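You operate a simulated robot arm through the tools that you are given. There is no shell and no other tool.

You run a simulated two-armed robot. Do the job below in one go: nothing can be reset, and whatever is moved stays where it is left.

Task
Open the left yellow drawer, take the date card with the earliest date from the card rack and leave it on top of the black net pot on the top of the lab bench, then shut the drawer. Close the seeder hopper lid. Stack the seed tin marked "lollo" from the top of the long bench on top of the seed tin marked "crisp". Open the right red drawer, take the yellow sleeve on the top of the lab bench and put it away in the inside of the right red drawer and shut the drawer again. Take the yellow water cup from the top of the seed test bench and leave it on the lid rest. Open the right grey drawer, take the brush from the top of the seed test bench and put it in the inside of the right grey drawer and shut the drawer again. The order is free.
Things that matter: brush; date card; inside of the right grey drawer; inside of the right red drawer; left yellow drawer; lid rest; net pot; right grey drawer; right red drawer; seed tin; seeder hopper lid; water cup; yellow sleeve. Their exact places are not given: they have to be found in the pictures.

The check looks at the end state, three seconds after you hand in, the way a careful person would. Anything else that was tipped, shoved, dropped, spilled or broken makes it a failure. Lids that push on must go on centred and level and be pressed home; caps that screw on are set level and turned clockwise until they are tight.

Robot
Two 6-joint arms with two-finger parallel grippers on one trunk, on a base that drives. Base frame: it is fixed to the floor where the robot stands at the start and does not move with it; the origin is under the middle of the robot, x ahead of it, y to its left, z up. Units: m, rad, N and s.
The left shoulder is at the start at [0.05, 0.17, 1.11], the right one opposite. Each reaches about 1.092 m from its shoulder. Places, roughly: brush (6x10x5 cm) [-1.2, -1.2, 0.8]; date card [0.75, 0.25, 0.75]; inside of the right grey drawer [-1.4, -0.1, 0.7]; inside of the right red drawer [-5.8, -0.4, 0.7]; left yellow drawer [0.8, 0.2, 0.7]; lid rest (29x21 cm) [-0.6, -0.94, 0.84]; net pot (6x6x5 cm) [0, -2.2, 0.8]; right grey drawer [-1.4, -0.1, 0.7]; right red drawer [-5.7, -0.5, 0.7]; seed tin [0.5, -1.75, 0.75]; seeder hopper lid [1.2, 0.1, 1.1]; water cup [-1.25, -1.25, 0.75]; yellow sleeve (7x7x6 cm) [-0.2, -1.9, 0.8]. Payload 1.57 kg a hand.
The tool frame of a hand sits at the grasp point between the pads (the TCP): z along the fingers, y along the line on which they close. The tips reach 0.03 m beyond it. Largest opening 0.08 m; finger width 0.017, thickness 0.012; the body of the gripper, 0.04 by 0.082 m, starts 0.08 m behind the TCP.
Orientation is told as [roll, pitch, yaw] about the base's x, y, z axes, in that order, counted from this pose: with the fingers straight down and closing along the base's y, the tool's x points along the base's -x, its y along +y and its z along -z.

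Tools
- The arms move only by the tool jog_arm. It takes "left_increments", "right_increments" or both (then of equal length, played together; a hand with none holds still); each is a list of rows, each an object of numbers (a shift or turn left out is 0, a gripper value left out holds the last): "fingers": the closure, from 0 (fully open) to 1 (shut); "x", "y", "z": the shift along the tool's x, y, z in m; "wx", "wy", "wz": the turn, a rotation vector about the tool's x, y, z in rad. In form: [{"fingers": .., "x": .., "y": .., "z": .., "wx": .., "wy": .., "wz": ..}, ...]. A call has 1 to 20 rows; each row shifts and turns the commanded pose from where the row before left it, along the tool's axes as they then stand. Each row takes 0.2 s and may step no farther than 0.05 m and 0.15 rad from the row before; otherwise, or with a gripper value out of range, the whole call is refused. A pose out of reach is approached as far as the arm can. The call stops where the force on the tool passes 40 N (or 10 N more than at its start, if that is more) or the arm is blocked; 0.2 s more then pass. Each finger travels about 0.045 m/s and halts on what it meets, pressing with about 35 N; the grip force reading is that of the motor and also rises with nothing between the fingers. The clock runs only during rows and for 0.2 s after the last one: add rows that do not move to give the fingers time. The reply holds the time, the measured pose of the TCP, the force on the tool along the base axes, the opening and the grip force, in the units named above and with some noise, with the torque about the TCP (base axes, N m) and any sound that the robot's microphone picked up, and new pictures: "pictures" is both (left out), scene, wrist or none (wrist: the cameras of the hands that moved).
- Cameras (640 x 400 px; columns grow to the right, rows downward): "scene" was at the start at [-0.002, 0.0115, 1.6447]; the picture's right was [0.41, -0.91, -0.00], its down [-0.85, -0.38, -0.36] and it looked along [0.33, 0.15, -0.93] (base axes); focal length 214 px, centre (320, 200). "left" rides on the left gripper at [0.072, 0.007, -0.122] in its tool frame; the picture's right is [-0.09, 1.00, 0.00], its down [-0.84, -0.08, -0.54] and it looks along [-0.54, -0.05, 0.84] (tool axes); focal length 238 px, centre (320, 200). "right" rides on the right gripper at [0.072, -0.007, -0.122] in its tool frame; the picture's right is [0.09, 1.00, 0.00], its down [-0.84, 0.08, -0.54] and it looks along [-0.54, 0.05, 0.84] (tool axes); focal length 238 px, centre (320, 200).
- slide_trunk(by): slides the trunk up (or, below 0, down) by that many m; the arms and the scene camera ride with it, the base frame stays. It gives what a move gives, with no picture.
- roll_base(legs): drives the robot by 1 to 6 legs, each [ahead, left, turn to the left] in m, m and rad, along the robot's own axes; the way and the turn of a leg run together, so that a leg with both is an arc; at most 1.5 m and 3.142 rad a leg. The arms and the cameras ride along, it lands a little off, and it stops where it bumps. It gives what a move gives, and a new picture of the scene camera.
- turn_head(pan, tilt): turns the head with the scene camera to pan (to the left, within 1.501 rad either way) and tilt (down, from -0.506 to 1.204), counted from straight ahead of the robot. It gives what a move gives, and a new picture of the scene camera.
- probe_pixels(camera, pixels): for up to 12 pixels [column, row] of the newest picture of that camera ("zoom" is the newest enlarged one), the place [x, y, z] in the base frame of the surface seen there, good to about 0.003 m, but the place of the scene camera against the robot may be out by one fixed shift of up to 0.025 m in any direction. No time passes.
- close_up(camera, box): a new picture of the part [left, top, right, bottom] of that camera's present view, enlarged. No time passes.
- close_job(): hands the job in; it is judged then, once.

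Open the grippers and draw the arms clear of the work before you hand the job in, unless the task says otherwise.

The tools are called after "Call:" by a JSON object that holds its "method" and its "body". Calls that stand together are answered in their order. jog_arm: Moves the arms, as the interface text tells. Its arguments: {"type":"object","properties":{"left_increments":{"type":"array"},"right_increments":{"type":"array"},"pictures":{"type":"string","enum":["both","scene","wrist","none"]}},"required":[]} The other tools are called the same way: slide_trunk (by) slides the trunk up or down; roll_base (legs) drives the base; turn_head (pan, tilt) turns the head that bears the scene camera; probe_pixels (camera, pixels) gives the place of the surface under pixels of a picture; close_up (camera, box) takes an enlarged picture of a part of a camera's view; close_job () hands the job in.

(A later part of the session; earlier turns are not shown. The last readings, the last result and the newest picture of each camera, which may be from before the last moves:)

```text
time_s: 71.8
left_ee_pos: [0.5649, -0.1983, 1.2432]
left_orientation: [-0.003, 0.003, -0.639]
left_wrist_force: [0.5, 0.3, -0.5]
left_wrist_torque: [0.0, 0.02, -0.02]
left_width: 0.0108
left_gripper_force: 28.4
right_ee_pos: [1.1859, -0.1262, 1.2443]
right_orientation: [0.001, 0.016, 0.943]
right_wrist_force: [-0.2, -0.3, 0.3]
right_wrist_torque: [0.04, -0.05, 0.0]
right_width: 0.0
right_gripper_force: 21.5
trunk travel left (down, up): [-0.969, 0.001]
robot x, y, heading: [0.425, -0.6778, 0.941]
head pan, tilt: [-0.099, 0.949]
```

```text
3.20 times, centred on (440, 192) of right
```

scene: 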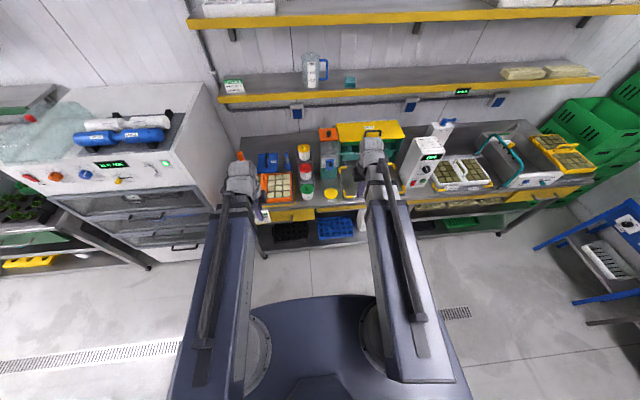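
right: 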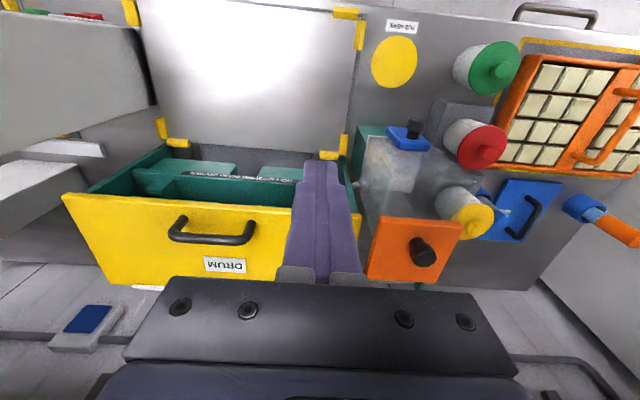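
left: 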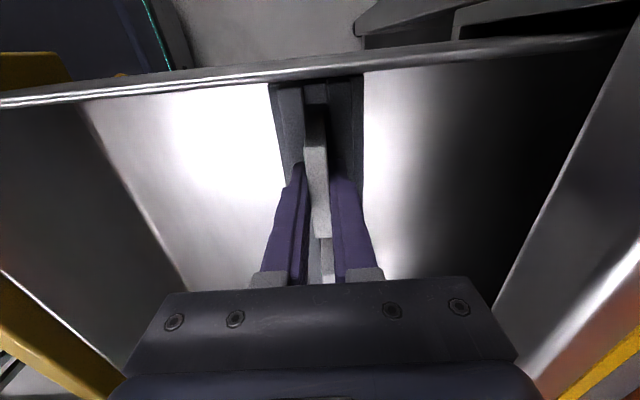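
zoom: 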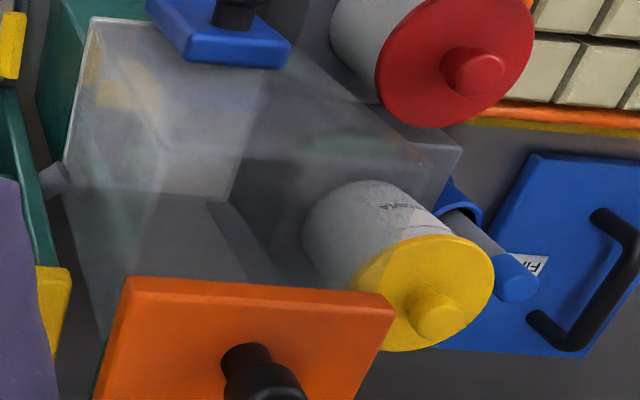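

Call:
{"method": "close_up", "body": {"camera": "right", "box": [350, 160, 480, 241]}}

Call:
{"method": "probe_pixels", "body": {"camera": "right", "pixels": [[375, 225], [455, 228], [415, 222], [400, 225], [420, 260], [380, 210], [430, 200], [365, 188], [480, 180], [372, 150], [450, 190], [375, 270]]}}

```text
4.92 times, centred on (415, 200) of right
```

zoom: 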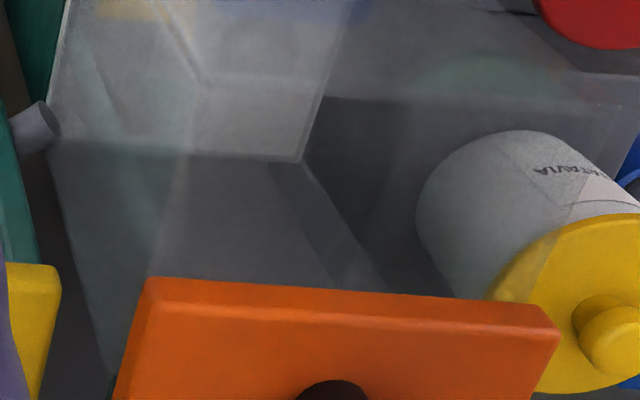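

```text
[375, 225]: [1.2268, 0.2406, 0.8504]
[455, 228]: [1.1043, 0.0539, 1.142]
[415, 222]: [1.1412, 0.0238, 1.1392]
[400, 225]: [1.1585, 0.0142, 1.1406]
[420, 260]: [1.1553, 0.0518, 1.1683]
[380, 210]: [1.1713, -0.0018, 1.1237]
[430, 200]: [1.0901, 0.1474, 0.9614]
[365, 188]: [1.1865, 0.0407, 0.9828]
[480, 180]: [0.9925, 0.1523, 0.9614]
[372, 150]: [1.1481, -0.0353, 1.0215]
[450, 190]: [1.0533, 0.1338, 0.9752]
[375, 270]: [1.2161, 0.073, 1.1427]
```

From above, the hopper's opening is exposed in front of the lid (rim front n≈0.635, lid front n≈0.688), so the lid must slide toward the robot. I bring the open right hand over the knob (u≈0.905, n≈0.733).

Call:
{"method": "jog_arm", "body": {"right_increments": [{"fingers": 0, "y": 0.035, "x": -0.035}, {"y": 0.035, "x": -0.035}, {"y": 0.03, "x": -0.035}, {"y": 0.03, "x": -0.033}, {}, {}, {}]}}

Call:
{"method": "close_up", "body": {"camera": "right", "box": [200, 120, 440, 270]}}

Call:
{"method": "probe_pixels", "body": {"camera": "right", "pixels": [[320, 200], [320, 190], [320, 210], [310, 200], [330, 200], [320, 180], [320, 170], [290, 180], [350, 180], [320, 150], [320, 160]]}}

```text
time_s: 73.4
left_ee_pos: [0.5644, -0.1973, 1.2439]
left_orientation: [-0.002, 0.001, -0.641]
left_wrist_force: [0.0, 0.8, -0.4]
left_wrist_torque: [-0.01, 0.0, 0.01]
left_width: 0.0109
left_gripper_force: 28.8
right_ee_pos: [1.0887, -0.0275, 1.2436]
right_orientation: [0.001, 0.011, 0.943]
right_wrist_force: [0.0, 0.0, 0.3]
right_wrist_torque: [-0.02, -0.01, 0.03]
right_width: 0.08
right_gripper_force: 0.1
right hand out of reach, approached as far as the arm can: row 1, 2, 3, 4
trunk travel left (down, up): [-0.969, 0.001]
robot x, y, heading: [0.4259, -0.68, 0.939]
head pan, tilt: [-0.099, 0.949]
```

scene: 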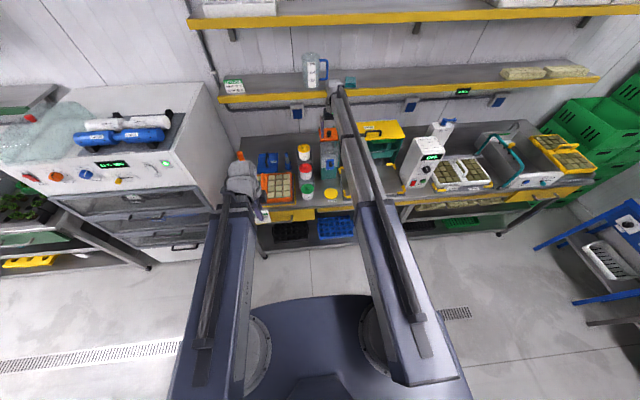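
right: 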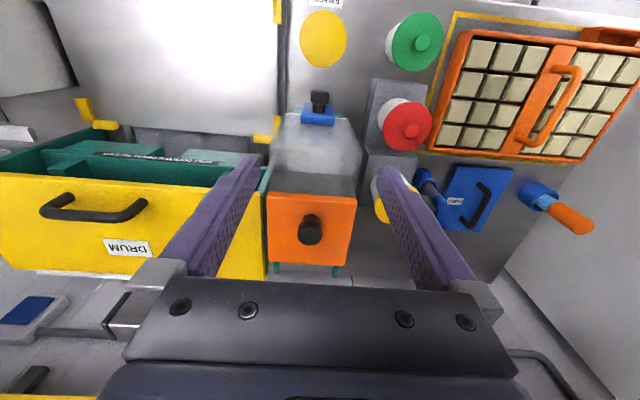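

```text
2.67 times, centred on (320, 195) of right
```

zoom: 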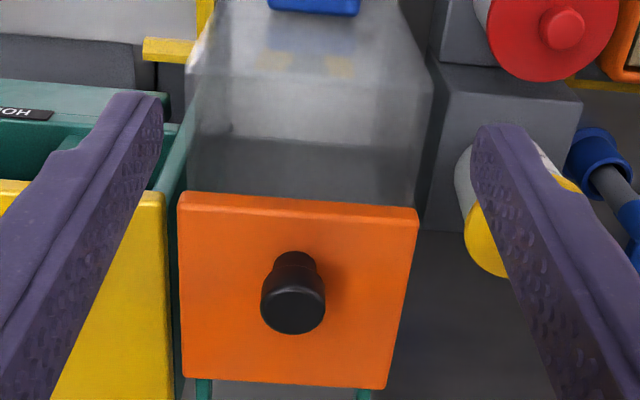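

```text
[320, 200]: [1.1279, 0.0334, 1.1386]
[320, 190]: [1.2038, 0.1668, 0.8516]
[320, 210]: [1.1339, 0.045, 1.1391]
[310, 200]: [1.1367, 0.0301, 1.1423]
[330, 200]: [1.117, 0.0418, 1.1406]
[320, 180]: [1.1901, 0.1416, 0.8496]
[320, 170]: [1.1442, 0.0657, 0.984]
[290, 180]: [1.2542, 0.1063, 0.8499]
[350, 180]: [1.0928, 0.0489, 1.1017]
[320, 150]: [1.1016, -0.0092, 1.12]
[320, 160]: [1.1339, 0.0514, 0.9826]
```

Clear view: hopper opening lies in front of the lid. Hand got u≈0.90 but only n≈0.616; advance 0.115 more.

Call:
{"method": "jog_arm", "body": {"right_increments": [{"x": -0.03}, {"x": -0.03}, {"x": -0.03}, {"x": -0.025}, {}], "pictures": "wrist"}}

```text
time_s: 74.6
left_ee_pos: [0.5644, -0.1974, 1.243]
left_orientation: [-0.002, 0.003, -0.64]
left_wrist_force: [-0.1, -0.2, -0.1]
left_wrist_torque: [-0.03, 0.0, -0.02]
left_width: 0.0108
left_gripper_force: 29.4
right_ee_pos: [1.0888, -0.0284, 1.2436]
right_orientation: [0.001, 0.013, 0.942]
right_wrist_force: [-0.5, 0.2, 0.9]
right_wrist_torque: [0.03, -0.02, -0.02]
right_width: 0.0802
right_gripper_force: 0.1
right hand out of reach, approached as far as the arm can: row 1, 2, 3, 4
trunk travel left (down, up): [-0.969, 0.001]
robot x, y, heading: [0.4245, -0.6804, 0.945]
head pan, tilt: [-0.099, 0.949]
```

right: 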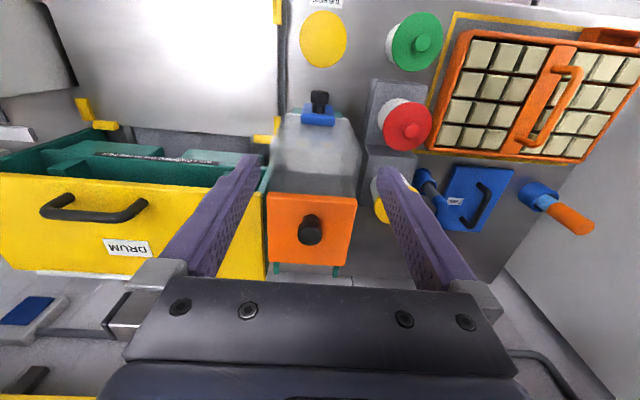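

Fully-down reach is ~0.87 m. I roll the base 0.12 m forward instead.

Call:
{"method": "roll_base", "body": {"legs": [[0.12, 0.0, 0.0]]}}

Call:
{"method": "close_up", "body": {"camera": "right", "box": [200, 40, 440, 190]}}

Call:
{"method": "probe_pixels", "body": {"camera": "zoom", "pixels": [[320, 200], [320, 180], [320, 220], [290, 200], [350, 200], [250, 160], [400, 160], [320, 140], [320, 60], [320, 40], [320, 260]]}}

```text
time_s: 75.8
left_ee_pos: [0.6358, -0.0979, 1.2426]
left_orientation: [-0.001, 0.001, -0.641]
left_wrist_force: [0.0, 0.0, -0.5]
left_wrist_torque: [-0.03, 0.06, 0.01]
left_width: 0.0109
left_gripper_force: 28.9
right_ee_pos: [1.1618, 0.073, 1.2442]
right_orientation: [0.0, 0.014, 0.941]
right_wrist_force: [0.3, -0.3, 0.2]
right_wrist_torque: [-0.05, 0.02, 0.0]
right_width: 0.08
right_gripper_force: 0.1
trunk travel left (down, up): [-0.969, 0.001]
robot x, y, heading: [0.4931, -0.582, 0.939]
head pan, tilt: [-0.099, 0.949]
```

scene: 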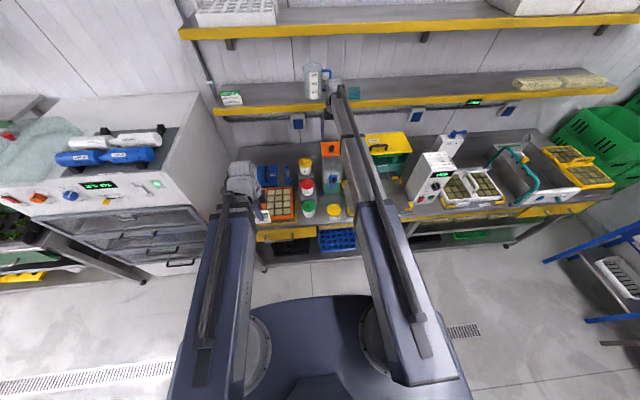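

```text
2.67 times, centred on (320, 115) of right
```

zoom: 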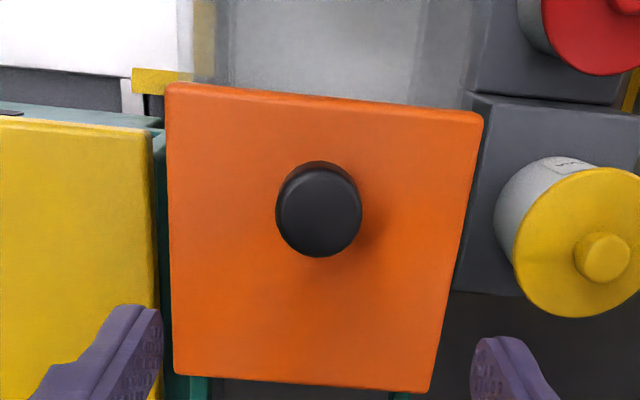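

```text
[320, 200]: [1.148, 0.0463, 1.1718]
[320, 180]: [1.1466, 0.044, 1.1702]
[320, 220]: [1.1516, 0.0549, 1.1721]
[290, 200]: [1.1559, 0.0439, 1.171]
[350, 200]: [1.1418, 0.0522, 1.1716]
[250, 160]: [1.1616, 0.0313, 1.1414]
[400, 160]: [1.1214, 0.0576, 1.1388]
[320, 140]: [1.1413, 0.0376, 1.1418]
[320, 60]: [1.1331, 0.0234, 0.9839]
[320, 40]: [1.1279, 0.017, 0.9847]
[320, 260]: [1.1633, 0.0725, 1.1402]
```

Knob top is at u≈0.901, n≈0.715, z≈1.172. Back 0.024, lower 0.063, then close.

Call:
{"method": "jog_arm", "body": {"right_increments": [{"x": 0.024}, {}], "pictures": "none"}}

Call:
{"method": "slide_trunk", "body": {"by": -0.062}}

Call:
{"method": "jog_arm", "body": {"right_increments": [{"fingers": 1}, {}, {}, {}, {}, {}], "pictures": "wrist"}}

```text
time_s: 76.4
left_ee_pos: [0.6366, -0.0961, 1.2434]
left_orientation: [-0.003, 0.001, -0.64]
left_wrist_force: [-0.7, 0.0, -0.8]
left_wrist_torque: [-0.04, -0.02, 0.01]
left_width: 0.0108
left_gripper_force: 28.5
right_ee_pos: [1.1468, 0.054, 1.2428]
right_orientation: [0.0, 0.013, 0.942]
right_wrist_force: [0.0, 1.1, -0.6]
right_wrist_torque: [-0.04, 0.02, -0.02]
right_width: 0.0799
right_gripper_force: 0.0
trunk travel left (down, up): [-0.969, 0.001]
robot x, y, heading: [0.4952, -0.5807, 0.944]
head pan, tilt: [-0.099, 0.949]
```

```text
time_s: 77.5
left_ee_pos: [0.6356, -0.0974, 1.1817]
left_orientation: [0.0, 0.002, -0.64]
left_wrist_force: [-0.7, 0.0, -0.4]
left_wrist_torque: [0.01, 0.01, -0.01]
left_width: 0.0109
left_gripper_force: 28.3
right_ee_pos: [1.147, 0.0532, 1.182]
right_orientation: [0.0, 0.014, 0.943]
right_wrist_force: [0.2, -0.3, -0.5]
right_wrist_torque: [0.0, -0.01, -0.01]
right_width: 0.0799
right_gripper_force: 0.1
trunk travel left (down, up): [-0.907, 0.063]
robot x, y, heading: [0.4955, -0.5807, 0.945]
head pan, tilt: [-0.099, 0.949]
```

```text
time_s: 78.9
left_ee_pos: [0.6371, -0.0991, 1.1825]
left_orientation: [-0.003, 0.001, -0.64]
left_wrist_force: [-0.4, -0.6, -0.6]
left_wrist_torque: [0.03, -0.03, -0.01]
left_width: 0.0109
left_gripper_force: 28.8
right_ee_pos: [1.1469, 0.0522, 1.1814]
right_orientation: [0.002, 0.014, 0.943]
right_wrist_force: [7.8, -5.4, 3.1]
right_wrist_torque: [-0.16, -0.22, -0.02]
right_width: 0.026
right_gripper_force: 36.8
trunk travel left (down, up): [-0.907, 0.063]
robot x, y, heading: [0.4959, -0.5813, 0.945]
head pan, tilt: [-0.099, 0.949]
```

right: 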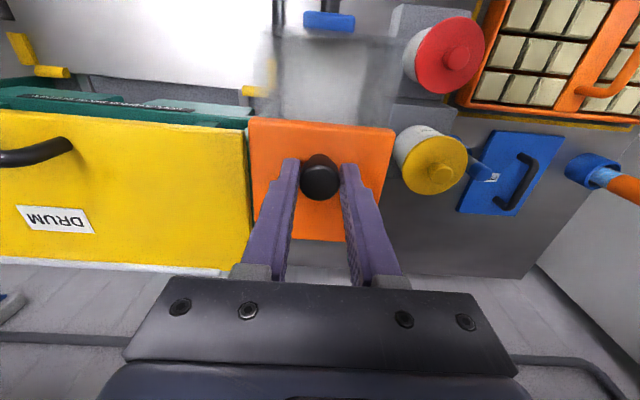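

Knob gripped (26 mm). Slide it toward the robot in small steps.

Call:
{"method": "jog_arm", "body": {"right_increments": [{"x": 0.008}, {"x": 0.01}, {"x": 0.01}, {"x": 0.01}, {}], "pictures": "wrist"}}

```text
time_s: 80.1
left_ee_pos: [0.6378, -0.0991, 1.1825]
left_orientation: [0.0, 0.002, -0.641]
left_wrist_force: [-0.3, -0.9, -1.4]
left_wrist_torque: [-0.01, 0.01, 0.01]
left_width: 0.0109
left_gripper_force: 28.7
right_ee_pos: [1.1254, 0.0196, 1.1823]
right_orientation: [0.0, 0.012, 0.942]
right_wrist_force: [12.2, -8.8, 2.6]
right_wrist_torque: [0.05, -0.38, -0.09]
right_width: 0.0263
right_gripper_force: 37.5
trunk travel left (down, up): [-0.907, 0.063]
robot x, y, heading: [0.499, -0.5807, 0.944]
head pan, tilt: [-0.099, 0.949]
```

right: 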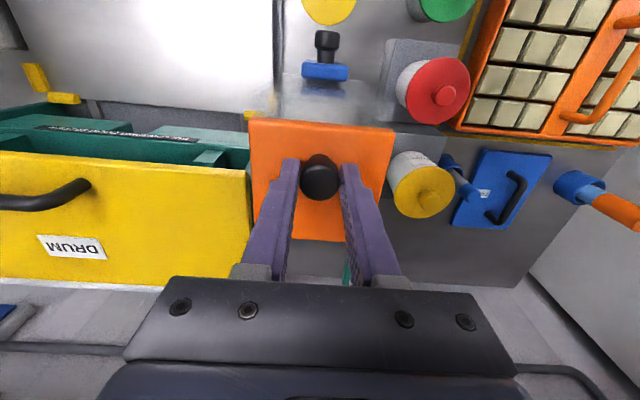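

Lid follows. A side load of ~15 N toward +u; I relieve it with a 3 mm shift right and continue pulling till the stop.

Call:
{"method": "jog_arm", "body": {"right_increments": [{"y": -0.003, "x": 0.005}, {"x": 0.006}, {"x": 0.005}, {"x": 0.004}, {"x": 0.004}, {"x": 0.004}, {}], "pictures": "wrist"}}

Call:
{"method": "close_up", "body": {"camera": "right", "box": [200, 40, 440, 190]}}

```text
time_s: 81.7
left_ee_pos: [0.6377, -0.0964, 1.1805]
left_orientation: [-0.004, 0.003, -0.641]
left_wrist_force: [0.3, 1.0, 0.1]
left_wrist_torque: [0.02, -0.01, 0.01]
left_width: 0.0112
left_gripper_force: 28.5
right_ee_pos: [1.1116, 0.0024, 1.1796]
right_orientation: [0.001, 0.005, 0.945]
right_wrist_force: [20.6, 24.0, 14.0]
right_wrist_torque: [0.49, -0.42, -0.01]
right_width: 0.0264
right_gripper_force: 37.4
trunk travel left (down, up): [-0.907, 0.063]
robot x, y, heading: [0.4968, -0.5821, 0.942]
head pan, tilt: [-0.099, 0.949]
```

right: 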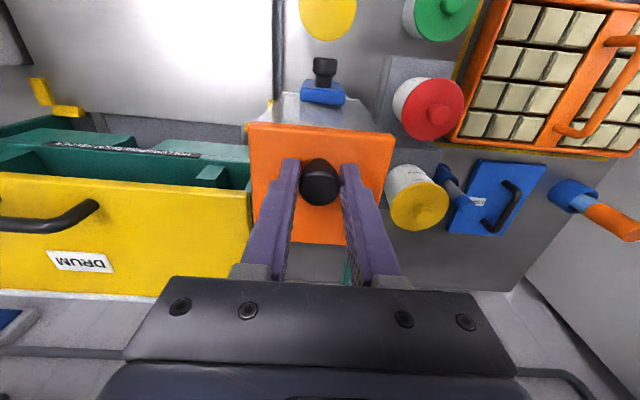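

```text
2.67 times, centred on (320, 115) of right
```

zoom: 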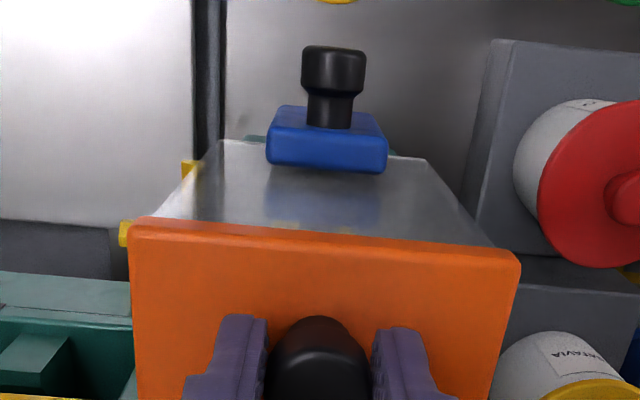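

A stop is reached (31 N against the pull) and the lid front now aligns with the hopper front. Release and look.

Call:
{"method": "jog_arm", "body": {"right_increments": [{"x": -0.003}, {"fingers": 0.2}, {}, {}], "pictures": "none"}}

Call:
{"method": "slide_trunk", "body": {"by": 0.062}}

Call:
{"method": "jog_arm", "body": {"right_increments": [{"x": 0.04}, {"x": 0.04}, {"x": 0.03}, {}], "pictures": "wrist"}}

Call:
{"method": "close_up", "body": {"camera": "right", "box": [200, 100, 440, 250]}}

Call:
{"method": "probe_pixels", "body": {"camera": "zoom", "pixels": [[320, 150], [320, 160], [320, 170], [320, 180], [320, 200], [250, 180], [400, 180], [320, 250], [320, 130], [320, 270]]}}

```text
time_s: 82.7
left_ee_pos: [0.6358, -0.0975, 1.1813]
left_orientation: [-0.001, 0.002, -0.64]
left_wrist_force: [0.0, 0.0, 0.7]
left_wrist_torque: [0.02, -0.03, 0.0]
left_width: 0.0108
left_gripper_force: 28.6
right_ee_pos: [1.1106, -0.0004, 1.1819]
right_orientation: [0.002, 0.014, 0.942]
right_wrist_force: [0.0, -0.1, 0.1]
right_wrist_torque: [0.02, 0.01, -0.01]
right_width: 0.0639
right_gripper_force: 0.0
trunk travel left (down, up): [-0.907, 0.063]
robot x, y, heading: [0.4988, -0.5816, 0.943]
head pan, tilt: [-0.099, 0.949]
```

```text
time_s: 83.7
left_ee_pos: [0.636, -0.0981, 1.2426]
left_orientation: [-0.002, 0.002, -0.64]
left_wrist_force: [-1.2, -0.1, -0.4]
left_wrist_torque: [-0.02, 0.03, 0.0]
left_width: 0.011
left_gripper_force: 28.6
right_ee_pos: [1.1114, -0.0, 1.2441]
right_orientation: [0.001, 0.014, 0.941]
right_wrist_force: [0.7, 0.6, 0.3]
right_wrist_torque: [-0.01, -0.01, 0.03]
right_width: 0.0641
right_gripper_force: 0.0
trunk travel left (down, up): [-0.969, 0.001]
robot x, y, heading: [0.4959, -0.5826, 0.944]
head pan, tilt: [-0.099, 0.949]
```

```text
time_s: 84.7
left_ee_pos: [0.6362, -0.0983, 1.2425]
left_orientation: [-0.002, 0.003, -0.64]
left_wrist_force: [-0.2, 0.3, -0.2]
left_wrist_torque: [-0.01, 0.0, -0.01]
left_width: 0.0109
left_gripper_force: 28.8
right_ee_pos: [1.0463, -0.0869, 1.2426]
right_orientation: [0.0, 0.014, 0.945]
right_wrist_force: [0.2, 0.0, 0.5]
right_wrist_torque: [-0.01, -0.01, 0.01]
right_width: 0.064
right_gripper_force: 0.0
trunk travel left (down, up): [-0.969, 0.001]
robot x, y, heading: [0.4978, -0.581, 0.944]
head pan, tilt: [-0.099, 0.949]
```

right: 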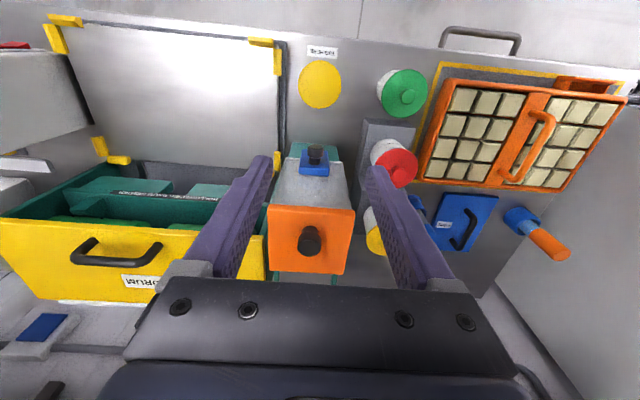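

```text
2.67 times, centred on (320, 175) of right
```

zoom: 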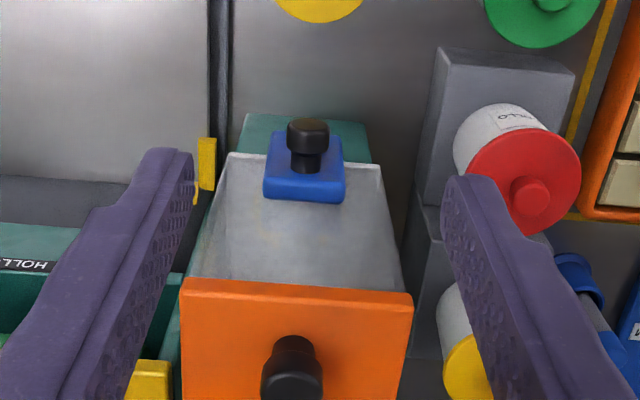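

```text
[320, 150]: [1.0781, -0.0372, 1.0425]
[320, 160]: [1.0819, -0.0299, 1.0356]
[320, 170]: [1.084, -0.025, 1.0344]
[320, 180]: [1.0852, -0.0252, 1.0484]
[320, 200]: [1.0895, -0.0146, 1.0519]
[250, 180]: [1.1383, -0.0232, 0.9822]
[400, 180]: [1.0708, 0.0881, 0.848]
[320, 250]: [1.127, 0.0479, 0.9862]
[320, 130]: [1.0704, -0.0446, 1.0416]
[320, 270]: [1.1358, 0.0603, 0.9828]
```

Lid now covers the hopper up to its front. Retract the right hand, back off the bench, and turn toward the far end (along the aisle).

Call:
{"method": "jog_arm", "body": {"right_increments": [{"x": 0.045}, {"x": 0.045}, {"x": 0.045}, {"x": 0.045}, {"x": 0.045}, {"x": 0.03}, {}], "pictures": "none"}}

Call:
{"method": "roll_base", "body": {"legs": [[-0.03, 0.0, 0.0], [0.0, 0.0, -1.57]]}}

Call:
{"method": "turn_head", "body": {"pan": -0.6, "tilt": 0.7}}

```text
time_s: 86.3
left_ee_pos: [0.6358, -0.0976, 1.2437]
left_orientation: [-0.001, 0.003, -0.64]
left_wrist_force: [0.0, 0.6, -0.2]
left_wrist_torque: [-0.02, -0.03, 0.0]
left_width: 0.0108
left_gripper_force: 28.9
right_ee_pos: [0.8964, -0.2947, 1.244]
right_orientation: [0.001, 0.016, 0.943]
right_wrist_force: [0.0, 0.1, -1.0]
right_wrist_torque: [-0.03, 0.03, 0.02]
right_width: 0.0636
right_gripper_force: 0.0
right hand out of reach, approached as far as the arm can: row 2
trunk travel left (down, up): [-0.969, 0.001]
robot x, y, heading: [0.4953, -0.5795, 0.945]
head pan, tilt: [-0.099, 0.949]
```

```text
time_s: 90.9
left_ee_pos: [0.964, -0.733, 1.2437]
left_orientation: [-0.001, 0.001, -2.185]
left_wrist_force: [0.1, -0.4, -0.7]
left_wrist_torque: [-0.01, 0.01, -0.02]
left_width: 0.0109
left_gripper_force: 28.5
right_ee_pos: [0.7736, -0.9979, 1.2433]
right_orientation: [0.0, 0.011, -0.603]
right_wrist_force: [-0.7, -0.4, -0.3]
right_wrist_torque: [-0.02, 0.0, 0.0]
right_width: 0.064
right_gripper_force: 0.1
trunk travel left (down, up): [-0.969, 0.001]
robot x, y, heading: [0.4795, -0.6057, -0.602]
head pan, tilt: [-0.099, 0.949]
```

scene: 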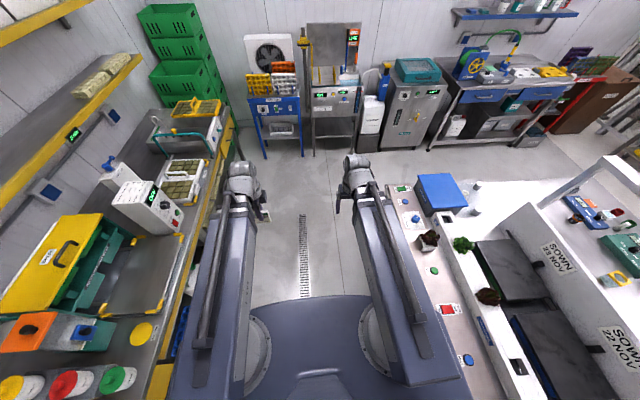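

```text
time_s: 91.8
left_ee_pos: [0.9659, -0.7328, 1.2437]
left_orientation: [-0.002, 0.001, -2.187]
left_wrist_force: [0.3, 0.0, 0.6]
left_wrist_torque: [-0.03, -0.01, -0.01]
left_width: 0.0111
left_gripper_force: 28.6
right_ee_pos: [0.7746, -0.9985, 1.2436]
right_orientation: [0.0, 0.013, -0.604]
right_wrist_force: [1.1, -0.2, -0.5]
right_wrist_torque: [-0.01, -0.01, 0.01]
right_width: 0.0639
right_gripper_force: 0.0
trunk travel left (down, up): [-0.969, 0.001]
robot x, y, heading: [0.4799, -0.6057, -0.603]
head pan, tilt: [-0.6, 0.7]
```

scene: 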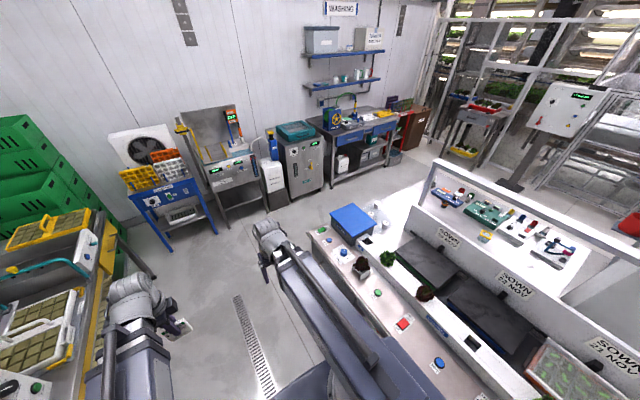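

Zoom on the tins near (375,210) and the lab bench behind the partition (500,220).

Call:
{"method": "close_up", "body": {"camera": "scene", "box": [310, 180, 430, 255]}}

Call:
{"method": "probe_pixels", "body": {"camera": "zoom", "pixels": [[340, 100], [340, 150], [395, 200], [380, 240], [430, 180], [230, 170], [80, 255], [360, 40]]}}

Call:
{"method": "close_up", "body": {"camera": "scene", "box": [420, 160, 640, 297]}}

Call:
{"method": "probe_pixels", "body": {"camera": "zoom", "pixels": [[100, 90], [250, 130], [190, 225], [340, 160], [420, 240], [480, 120], [520, 300], [100, 200], [30, 80], [600, 400], [330, 90], [560, 200]]}}

```text
5.33 times, centred on (370, 218) of scene
```

zoom: 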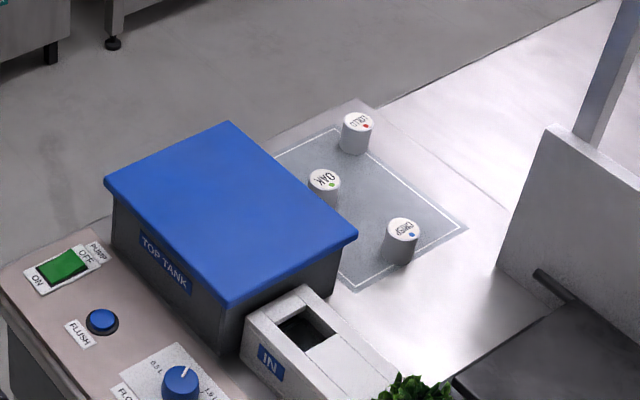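

```text
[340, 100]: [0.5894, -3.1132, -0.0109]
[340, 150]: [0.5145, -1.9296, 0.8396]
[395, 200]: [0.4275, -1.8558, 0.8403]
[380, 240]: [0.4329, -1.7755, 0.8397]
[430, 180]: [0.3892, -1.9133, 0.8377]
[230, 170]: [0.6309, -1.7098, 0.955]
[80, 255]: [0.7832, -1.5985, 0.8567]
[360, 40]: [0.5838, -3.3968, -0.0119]
```

```text
2.91 times, centred on (530, 228) of scene
```

zoom: 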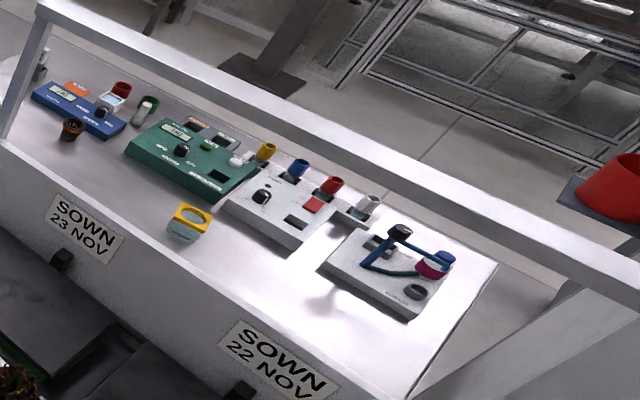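

```text
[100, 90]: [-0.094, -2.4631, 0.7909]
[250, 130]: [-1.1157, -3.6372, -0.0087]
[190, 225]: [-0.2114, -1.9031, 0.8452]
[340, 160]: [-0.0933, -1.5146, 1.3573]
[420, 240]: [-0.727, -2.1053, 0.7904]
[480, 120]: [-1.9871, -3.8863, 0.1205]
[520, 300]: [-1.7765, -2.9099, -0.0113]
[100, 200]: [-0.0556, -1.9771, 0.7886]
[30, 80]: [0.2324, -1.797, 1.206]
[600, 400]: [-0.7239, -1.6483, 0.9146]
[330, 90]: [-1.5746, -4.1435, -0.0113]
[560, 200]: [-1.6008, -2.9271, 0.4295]
```

Three tins (LOLLO, OAK, CRISP) stand at the long bench's end; net pot and yellow sleeve are on the lab bench behind the partition. I drive along the aisle past the bench end.

Call:
{"method": "roll_base", "body": {"legs": [[1.3, 0.0, -0.023]]}}

Call:
{"method": "turn_head", "body": {"pan": -1.2, "tilt": 0.6}}

```text
time_s: 98.2
left_ee_pos: [2.0151, -1.4694, 1.2433]
left_orientation: [-0.002, 0.002, -2.196]
left_wrist_force: [0.3, 0.3, -1.1]
left_wrist_torque: [0.01, 0.03, -0.01]
left_width: 0.0109
left_gripper_force: 29.3
right_ee_pos: [1.8206, -1.732, 1.244]
right_orientation: [0.001, 0.013, -0.612]
right_wrist_force: [0.6, -0.1, -0.9]
right_wrist_torque: [-0.02, 0.01, 0.01]
right_width: 0.064
right_gripper_force: 0.2
trunk travel left (down, up): [-0.969, 0.001]
robot x, y, heading: [1.5326, -1.3367, -0.608]
head pan, tilt: [-0.6, 0.7]
```

scene: 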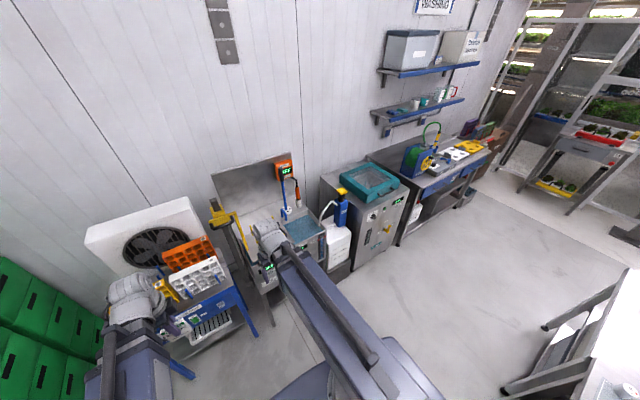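

```text
time_s: 99.2
left_ee_pos: [2.0147, -1.4707, 1.2439]
left_orientation: [-0.003, 0.002, -2.197]
left_wrist_force: [-0.4, 0.4, -0.1]
left_wrist_torque: [0.01, 0.01, -0.04]
left_width: 0.0108
left_gripper_force: 28.8
right_ee_pos: [1.8207, -1.7317, 1.2449]
right_orientation: [0.0, 0.014, -0.612]
right_wrist_force: [-0.2, 0.2, 0.2]
right_wrist_torque: [0.0, 0.0, 0.0]
right_width: 0.0639
right_gripper_force: 0.1
trunk travel left (down, up): [-0.969, 0.001]
robot x, y, heading: [1.5288, -1.3375, -0.615]
head pan, tilt: [-1.201, 0.6]
```

scene: 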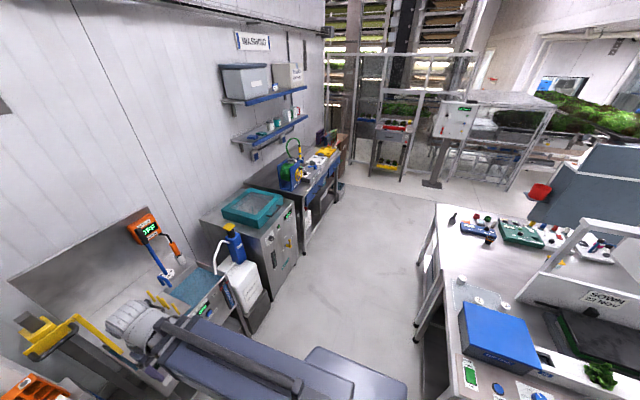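

Probe corridor obstacles before turning.

Call:
{"method": "probe_pixels", "body": {"camera": "scene", "pixels": [[215, 300], [265, 290], [255, 215], [290, 235], [330, 165], [436, 205], [413, 325], [455, 290], [470, 300], [505, 305], [577, 280], [440, 185]]}}

Call:
{"method": "close_up", "body": {"camera": "scene", "box": [430, 190, 590, 290]}}

```text
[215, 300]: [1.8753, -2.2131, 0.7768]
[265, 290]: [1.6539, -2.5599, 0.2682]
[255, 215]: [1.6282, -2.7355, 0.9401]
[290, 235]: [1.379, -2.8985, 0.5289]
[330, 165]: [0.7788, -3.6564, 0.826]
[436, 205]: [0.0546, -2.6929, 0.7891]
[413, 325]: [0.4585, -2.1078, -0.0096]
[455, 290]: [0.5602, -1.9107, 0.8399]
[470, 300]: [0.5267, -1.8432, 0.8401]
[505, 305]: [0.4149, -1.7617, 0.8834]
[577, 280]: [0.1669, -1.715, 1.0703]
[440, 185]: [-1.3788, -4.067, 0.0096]
```

```text
4.00 times, centred on (510, 240) of scene
```

zoom: 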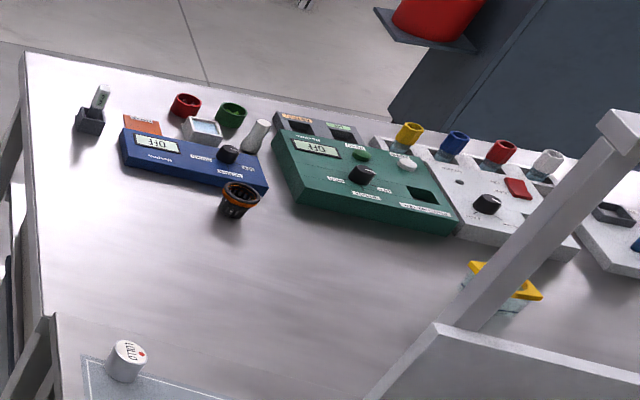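

Corridor spans u≈1.62–2.8. I turn right, go along it 1.25 m, and turn to face the bench ends (heading ≈2.52).

Call:
{"method": "roll_base", "body": {"legs": [[0.05, 0.0, 0.0], [0.0, 0.0, -1.58], [1.25, 0.0, 0.0], [0.0, 0.0, -1.571]]}}

Call:
{"method": "turn_head", "body": {"pan": 0.0, "tilt": 0.9}}

```text
time_s: 113.6
left_ee_pos: [0.3857, -2.2763, 1.2438]
left_orientation: [-0.003, 0.001, 0.972]
left_wrist_force: [0.2, -0.1, -0.7]
left_wrist_torque: [0.03, 0.02, 0.01]
left_width: 0.0112
left_gripper_force: 28.7
right_ee_pos: [0.5719, -2.0089, 1.2444]
right_orientation: [-0.002, 0.015, 2.553]
right_wrist_force: [-0.5, -0.2, -0.3]
right_wrist_torque: [0.01, -0.02, 0.0]
right_width: 0.0639
right_gripper_force: 0.1
trunk travel left (down, up): [-0.969, 0.001]
robot x, y, heading: [0.8736, -2.3941, 2.556]
head pan, tilt: [-1.201, 0.6]
```

scene: 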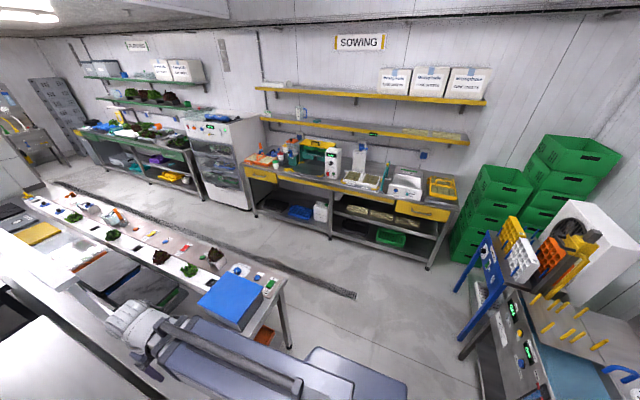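

```text
time_s: 115.0
left_ee_pos: [0.3855, -2.2751, 1.245]
left_orientation: [-0.003, 0.002, 0.97]
left_wrist_force: [0.6, -0.3, 0.0]
left_wrist_torque: [-0.03, -0.01, 0.03]
left_width: 0.0111
left_gripper_force: 28.0
right_ee_pos: [0.5711, -2.008, 1.2444]
right_orientation: [0.001, 0.014, 2.554]
right_wrist_force: [-0.5, 0.1, 0.7]
right_wrist_torque: [-0.03, -0.03, -0.03]
right_width: 0.0638
right_gripper_force: 0.0
trunk travel left (down, up): [-0.969, 0.001]
robot x, y, heading: [0.8714, -2.3912, 2.554]
head pan, tilt: [0.0, 0.901]
```

scene: 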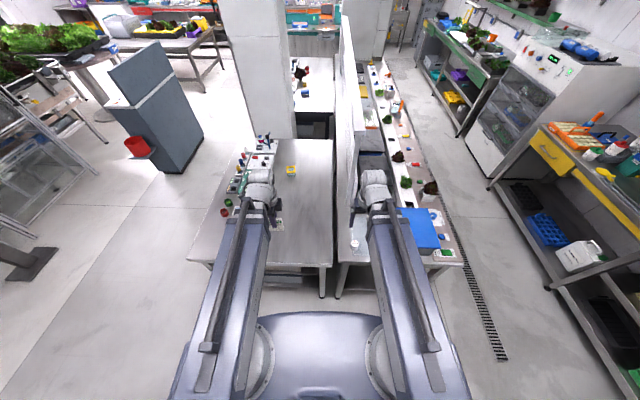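

Good pose. Look through both wrist cameras.

Call:
{"method": "roll_base", "body": {"legs": [[0.0, 0.0, -0.038]]}}

Call:
{"method": "close_up", "body": {"camera": "right", "box": [0, 0, 640, 400]}}

Call:
{"method": "close_up", "body": {"camera": "left", "box": [0, 0, 640, 400]}}

Call:
{"method": "close_up", "body": {"camera": "scene", "box": [190, 120, 450, 282]}}

```text
time_s: 115.8
left_ee_pos: [0.3896, -2.257, 1.2432]
left_orientation: [-0.001, 0.002, 0.935]
left_wrist_force: [-0.3, -0.3, 0.2]
left_wrist_torque: [0.02, -0.01, 0.03]
left_width: 0.0111
left_gripper_force: 28.8
right_ee_pos: [0.586, -1.9969, 1.244]
right_orientation: [0.0, 0.012, 2.518]
right_wrist_force: [-0.7, -0.4, 0.1]
right_wrist_torque: [0.03, -0.03, -0.02]
right_width: 0.064
right_gripper_force: 0.2
trunk travel left (down, up): [-0.969, 0.001]
robot x, y, heading: [0.8735, -2.397, 2.514]
head pan, tilt: [0.0, 0.901]
```

scene: 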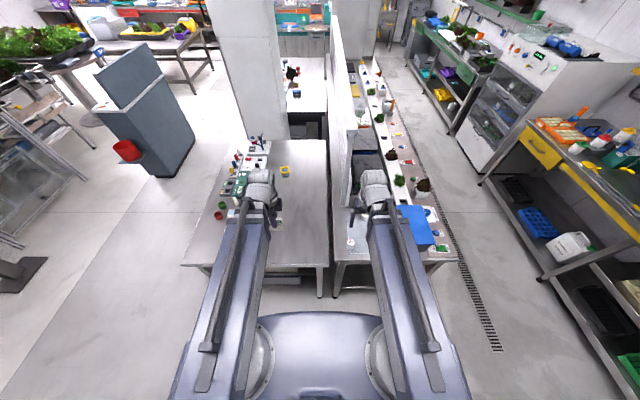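

```text
1.00 times, centred on (320, 200) of right (not enlarged: the box is as wide or as high as the picture)
```

zoom: 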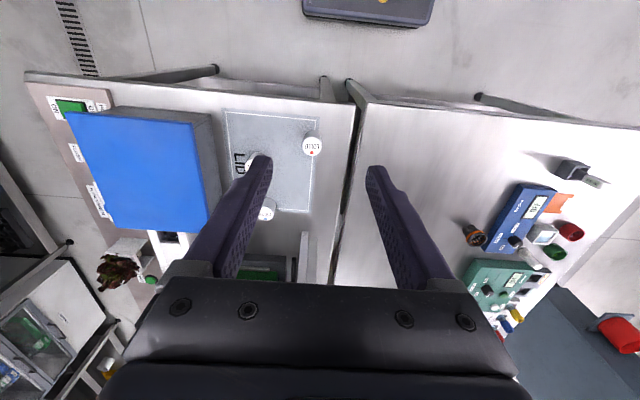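

```text
1.00 times, centred on (320, 200) of left (not enlarged: the box is as wide or as high as the picture)
```

zoom: 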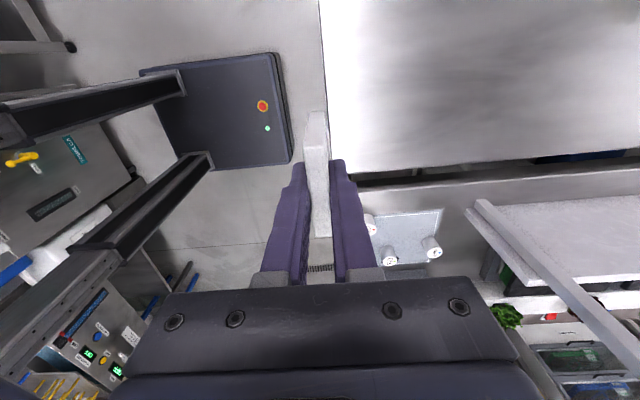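

```text
2.46 times, centred on (320, 201) of scene
```

zoom: 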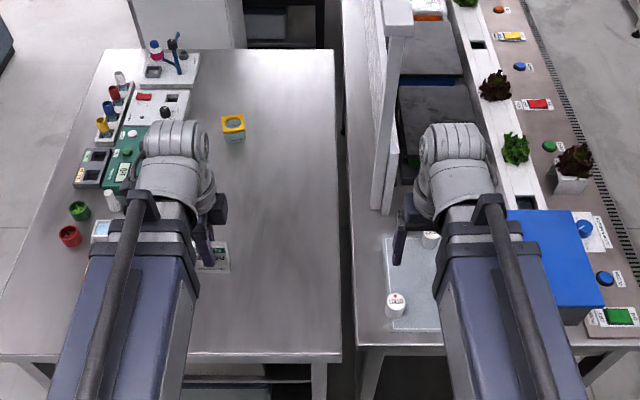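

Zoom on the tin mat in the right wrist view.

Call:
{"method": "close_up", "body": {"camera": "right", "box": [210, 100, 340, 235]}}

Call:
{"method": "probe_pixels", "body": {"camera": "right", "pixels": [[312, 146], [300, 150], [248, 163], [267, 210], [265, 216], [225, 112], [318, 118], [312, 210], [240, 165], [475, 235], [355, 100], [470, 240]]}}

```text
2.96 times, centred on (275, 168) of right
```

zoom: 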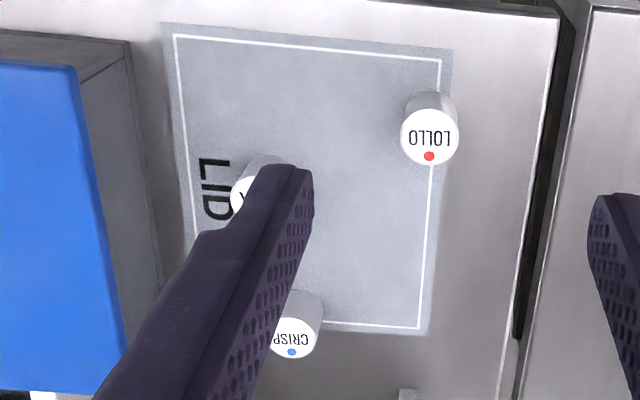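

```text
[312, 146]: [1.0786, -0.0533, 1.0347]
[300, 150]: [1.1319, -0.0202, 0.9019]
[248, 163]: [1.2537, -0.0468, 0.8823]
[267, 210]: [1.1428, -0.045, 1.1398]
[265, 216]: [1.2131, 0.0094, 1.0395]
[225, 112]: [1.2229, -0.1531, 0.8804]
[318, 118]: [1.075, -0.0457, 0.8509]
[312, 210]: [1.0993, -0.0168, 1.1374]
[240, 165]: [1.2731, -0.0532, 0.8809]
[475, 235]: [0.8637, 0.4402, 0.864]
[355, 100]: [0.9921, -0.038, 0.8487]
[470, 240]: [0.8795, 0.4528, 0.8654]
```

Call:
{"method": "probe_pixels", "body": {"camera": "zoom", "pixels": [[430, 140], [412, 145], [448, 135], [430, 160], [428, 118], [300, 345], [305, 330], [315, 340], [290, 355], [245, 190], [175, 35], [430, 330]]}}

```text
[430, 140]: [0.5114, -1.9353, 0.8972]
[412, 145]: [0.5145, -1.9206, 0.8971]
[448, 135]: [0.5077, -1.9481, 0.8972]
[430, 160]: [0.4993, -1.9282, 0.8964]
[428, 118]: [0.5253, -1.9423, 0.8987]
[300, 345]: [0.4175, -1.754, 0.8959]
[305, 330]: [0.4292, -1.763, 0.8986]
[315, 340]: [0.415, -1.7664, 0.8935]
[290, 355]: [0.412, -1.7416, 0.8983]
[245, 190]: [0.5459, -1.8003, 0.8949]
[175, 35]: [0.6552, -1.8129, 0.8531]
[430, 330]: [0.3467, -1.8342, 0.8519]
```

LOLLO lid centre ≈(0.511,−1.935,0.897). I lower to z≈1.0 and move the right hand 0.1 right to see CRISP unoccluded.

Call:
{"method": "slide_trunk", "body": {"by": -0.24}}

Call:
{"method": "jog_arm", "body": {"right_increments": [{"y": -0.04, "fingers": 0}, {"y": -0.04}, {"y": -0.03}, {}], "pictures": "wrist"}}

Call:
{"method": "close_up", "body": {"camera": "right", "box": [240, 100, 480, 250]}}

```text
time_s: 118.3
left_ee_pos: [0.3894, -2.2572, 1.0041]
left_orientation: [-0.002, 0.002, 0.932]
left_wrist_force: [-0.1, 0.7, -0.5]
left_wrist_torque: [0.0, -0.02, -0.01]
left_width: 0.0109
left_gripper_force: 28.3
right_ee_pos: [0.5869, -1.9977, 1.0052]
right_orientation: [0.0, 0.012, 2.517]
right_wrist_force: [0.6, -0.4, 0.6]
right_wrist_torque: [0.04, 0.02, 0.01]
right_width: 0.064
right_gripper_force: 0.1
trunk travel left (down, up): [-0.729, 0.241]
robot x, y, heading: [0.872, -2.3931, 2.516]
head pan, tilt: [0.0, 0.901]
```

```text
time_s: 119.3
left_ee_pos: [0.3897, -2.2581, 1.0041]
left_orientation: [-0.003, 0.003, 0.934]
left_wrist_force: [0.6, -0.2, -0.3]
left_wrist_torque: [-0.01, -0.01, 0.02]
left_width: 0.0111
left_gripper_force: 28.9
right_ee_pos: [0.6485, -1.9072, 1.0039]
right_orientation: [0.001, 0.013, 2.518]
right_wrist_force: [0.1, -0.1, -0.6]
right_wrist_torque: [0.03, 0.03, -0.05]
right_width: 0.0798
right_gripper_force: 0.0
trunk travel left (down, up): [-0.729, 0.241]
robot x, y, heading: [0.8707, -2.3974, 2.512]
head pan, tilt: [0.0, 0.901]
```

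right: 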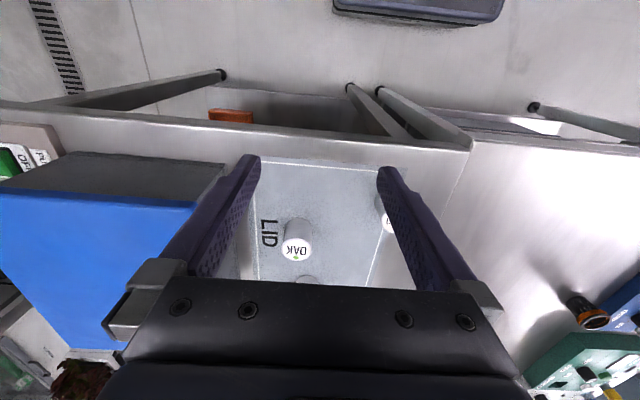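

```text
2.67 times, centred on (360, 175) of right
```

zoom: 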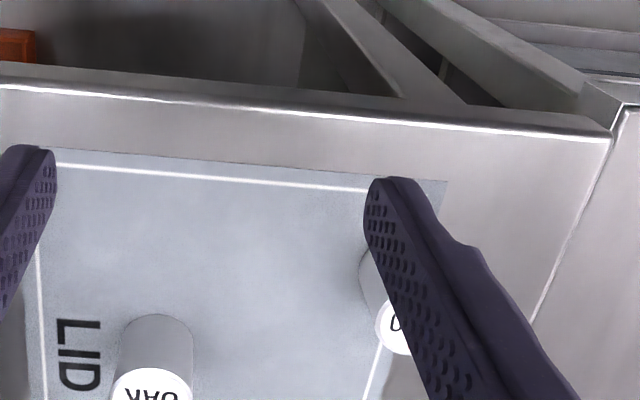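

Move over LOLLO (forward 0.096, left 0.102) and lower partly to verify.

Call:
{"method": "jog_arm", "body": {"right_increments": [{"x": -0.032, "y": 0.034}, {"x": -0.032, "y": 0.034}, {"x": -0.0316, "y": 0.0344}, {}], "pictures": "none"}}

Call:
{"method": "slide_trunk", "body": {"by": -0.06}}

Call:
{"method": "close_up", "body": {"camera": "right", "box": [200, 60, 440, 210]}}

Call:
{"method": "probe_pixels", "body": {"camera": "zoom", "pixels": [[320, 200], [300, 200], [340, 200], [320, 180], [320, 220], [320, 240], [320, 260]]}}

```text
time_s: 120.3
left_ee_pos: [0.3902, -2.2561, 1.0049]
left_orientation: [-0.002, 0.002, 0.933]
left_wrist_force: [-0.8, 0.9, 0.1]
left_wrist_torque: [-0.03, 0.0, -0.02]
left_width: 0.0106
left_gripper_force: 28.9
right_ee_pos: [0.5135, -1.9358, 1.005]
right_orientation: [0.002, 0.012, 2.518]
right_wrist_force: [-0.1, 0.8, -0.1]
right_wrist_torque: [-0.01, 0.03, -0.02]
right_width: 0.0801
right_gripper_force: 0.0
trunk travel left (down, up): [-0.729, 0.241]
robot x, y, heading: [0.8737, -2.3977, 2.516]
head pan, tilt: [0.0, 0.901]
```

```text
time_s: 121.3
left_ee_pos: [0.3903, -2.2576, 0.9436]
left_orientation: [-0.002, 0.002, 0.934]
left_wrist_force: [-0.8, -0.3, -0.3]
left_wrist_torque: [0.0, 0.04, 0.01]
left_width: 0.0109
left_gripper_force: 28.8
right_ee_pos: [0.5126, -1.9352, 0.943]
right_orientation: [0.0, 0.013, 2.517]
right_wrist_force: [0.3, 0.1, 0.3]
right_wrist_torque: [-0.01, 0.03, -0.02]
right_width: 0.0802
right_gripper_force: 0.1
trunk travel left (down, up): [-0.669, 0.301]
robot x, y, heading: [0.8736, -2.3967, 2.516]
head pan, tilt: [0.0, 0.901]
```

```text
2.67 times, centred on (320, 135) of right
```

zoom: 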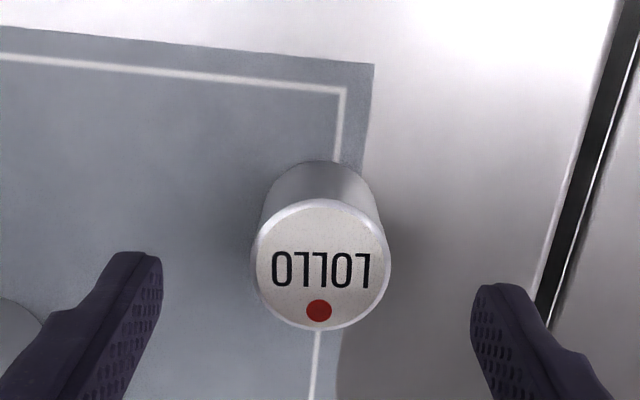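

```text
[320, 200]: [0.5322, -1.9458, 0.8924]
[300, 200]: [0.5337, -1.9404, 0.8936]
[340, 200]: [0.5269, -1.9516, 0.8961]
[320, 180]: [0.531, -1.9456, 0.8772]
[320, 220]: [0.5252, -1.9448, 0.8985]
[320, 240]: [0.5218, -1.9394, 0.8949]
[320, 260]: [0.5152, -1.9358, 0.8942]
```

Tin centred between the fingers. Lower to z≈0.888 and grip.

Call:
{"method": "slide_trunk", "body": {"by": -0.055}}

Call:
{"method": "jog_arm", "body": {"right_increments": [{"fingers": 1}, {}, {}, {}, {}], "pictures": "wrist"}}

```text
time_s: 122.3
left_ee_pos: [0.3897, -2.2572, 0.8899]
left_orientation: [-0.002, 0.002, 0.933]
left_wrist_force: [-0.2, 0.0, -1.1]
left_wrist_torque: [-0.02, -0.02, 0.0]
left_width: 0.011
left_gripper_force: 28.8
right_ee_pos: [0.5128, -1.9352, 0.8891]
right_orientation: [-0.002, 0.013, 2.516]
right_wrist_force: [0.3, 0.0, 0.6]
right_wrist_torque: [-0.03, -0.02, 0.03]
right_width: 0.0801
right_gripper_force: 0.0
trunk travel left (down, up): [-0.614, 0.356]
robot x, y, heading: [0.8711, -2.397, 2.517]
head pan, tilt: [0.0, 0.901]
```

```text
time_s: 123.5
left_ee_pos: [0.3904, -2.2574, 0.8889]
left_orientation: [-0.002, 0.001, 0.933]
left_wrist_force: [1.1, -0.1, -0.6]
left_wrist_torque: [0.0, 0.03, 0.0]
left_width: 0.011
left_gripper_force: 28.3
right_ee_pos: [0.5135, -1.9357, 0.8883]
right_orientation: [0.001, 0.014, 2.517]
right_wrist_force: [-0.5, 0.5, 0.9]
right_wrist_torque: [0.02, -0.03, -0.03]
right_width: 0.0399
right_gripper_force: 34.8
trunk travel left (down, up): [-0.614, 0.356]
robot x, y, heading: [0.8737, -2.3985, 2.518]
head pan, tilt: [0.0, 0.901]
```

right: 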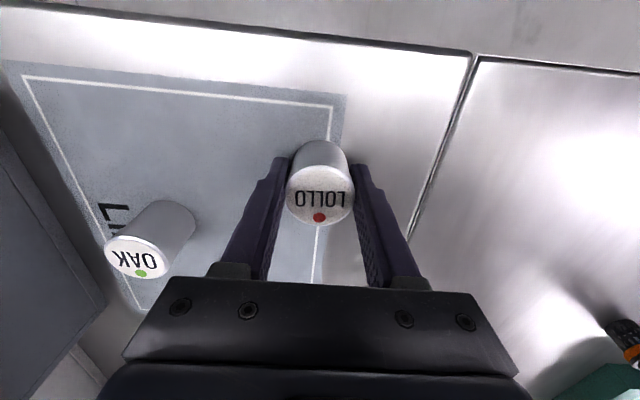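

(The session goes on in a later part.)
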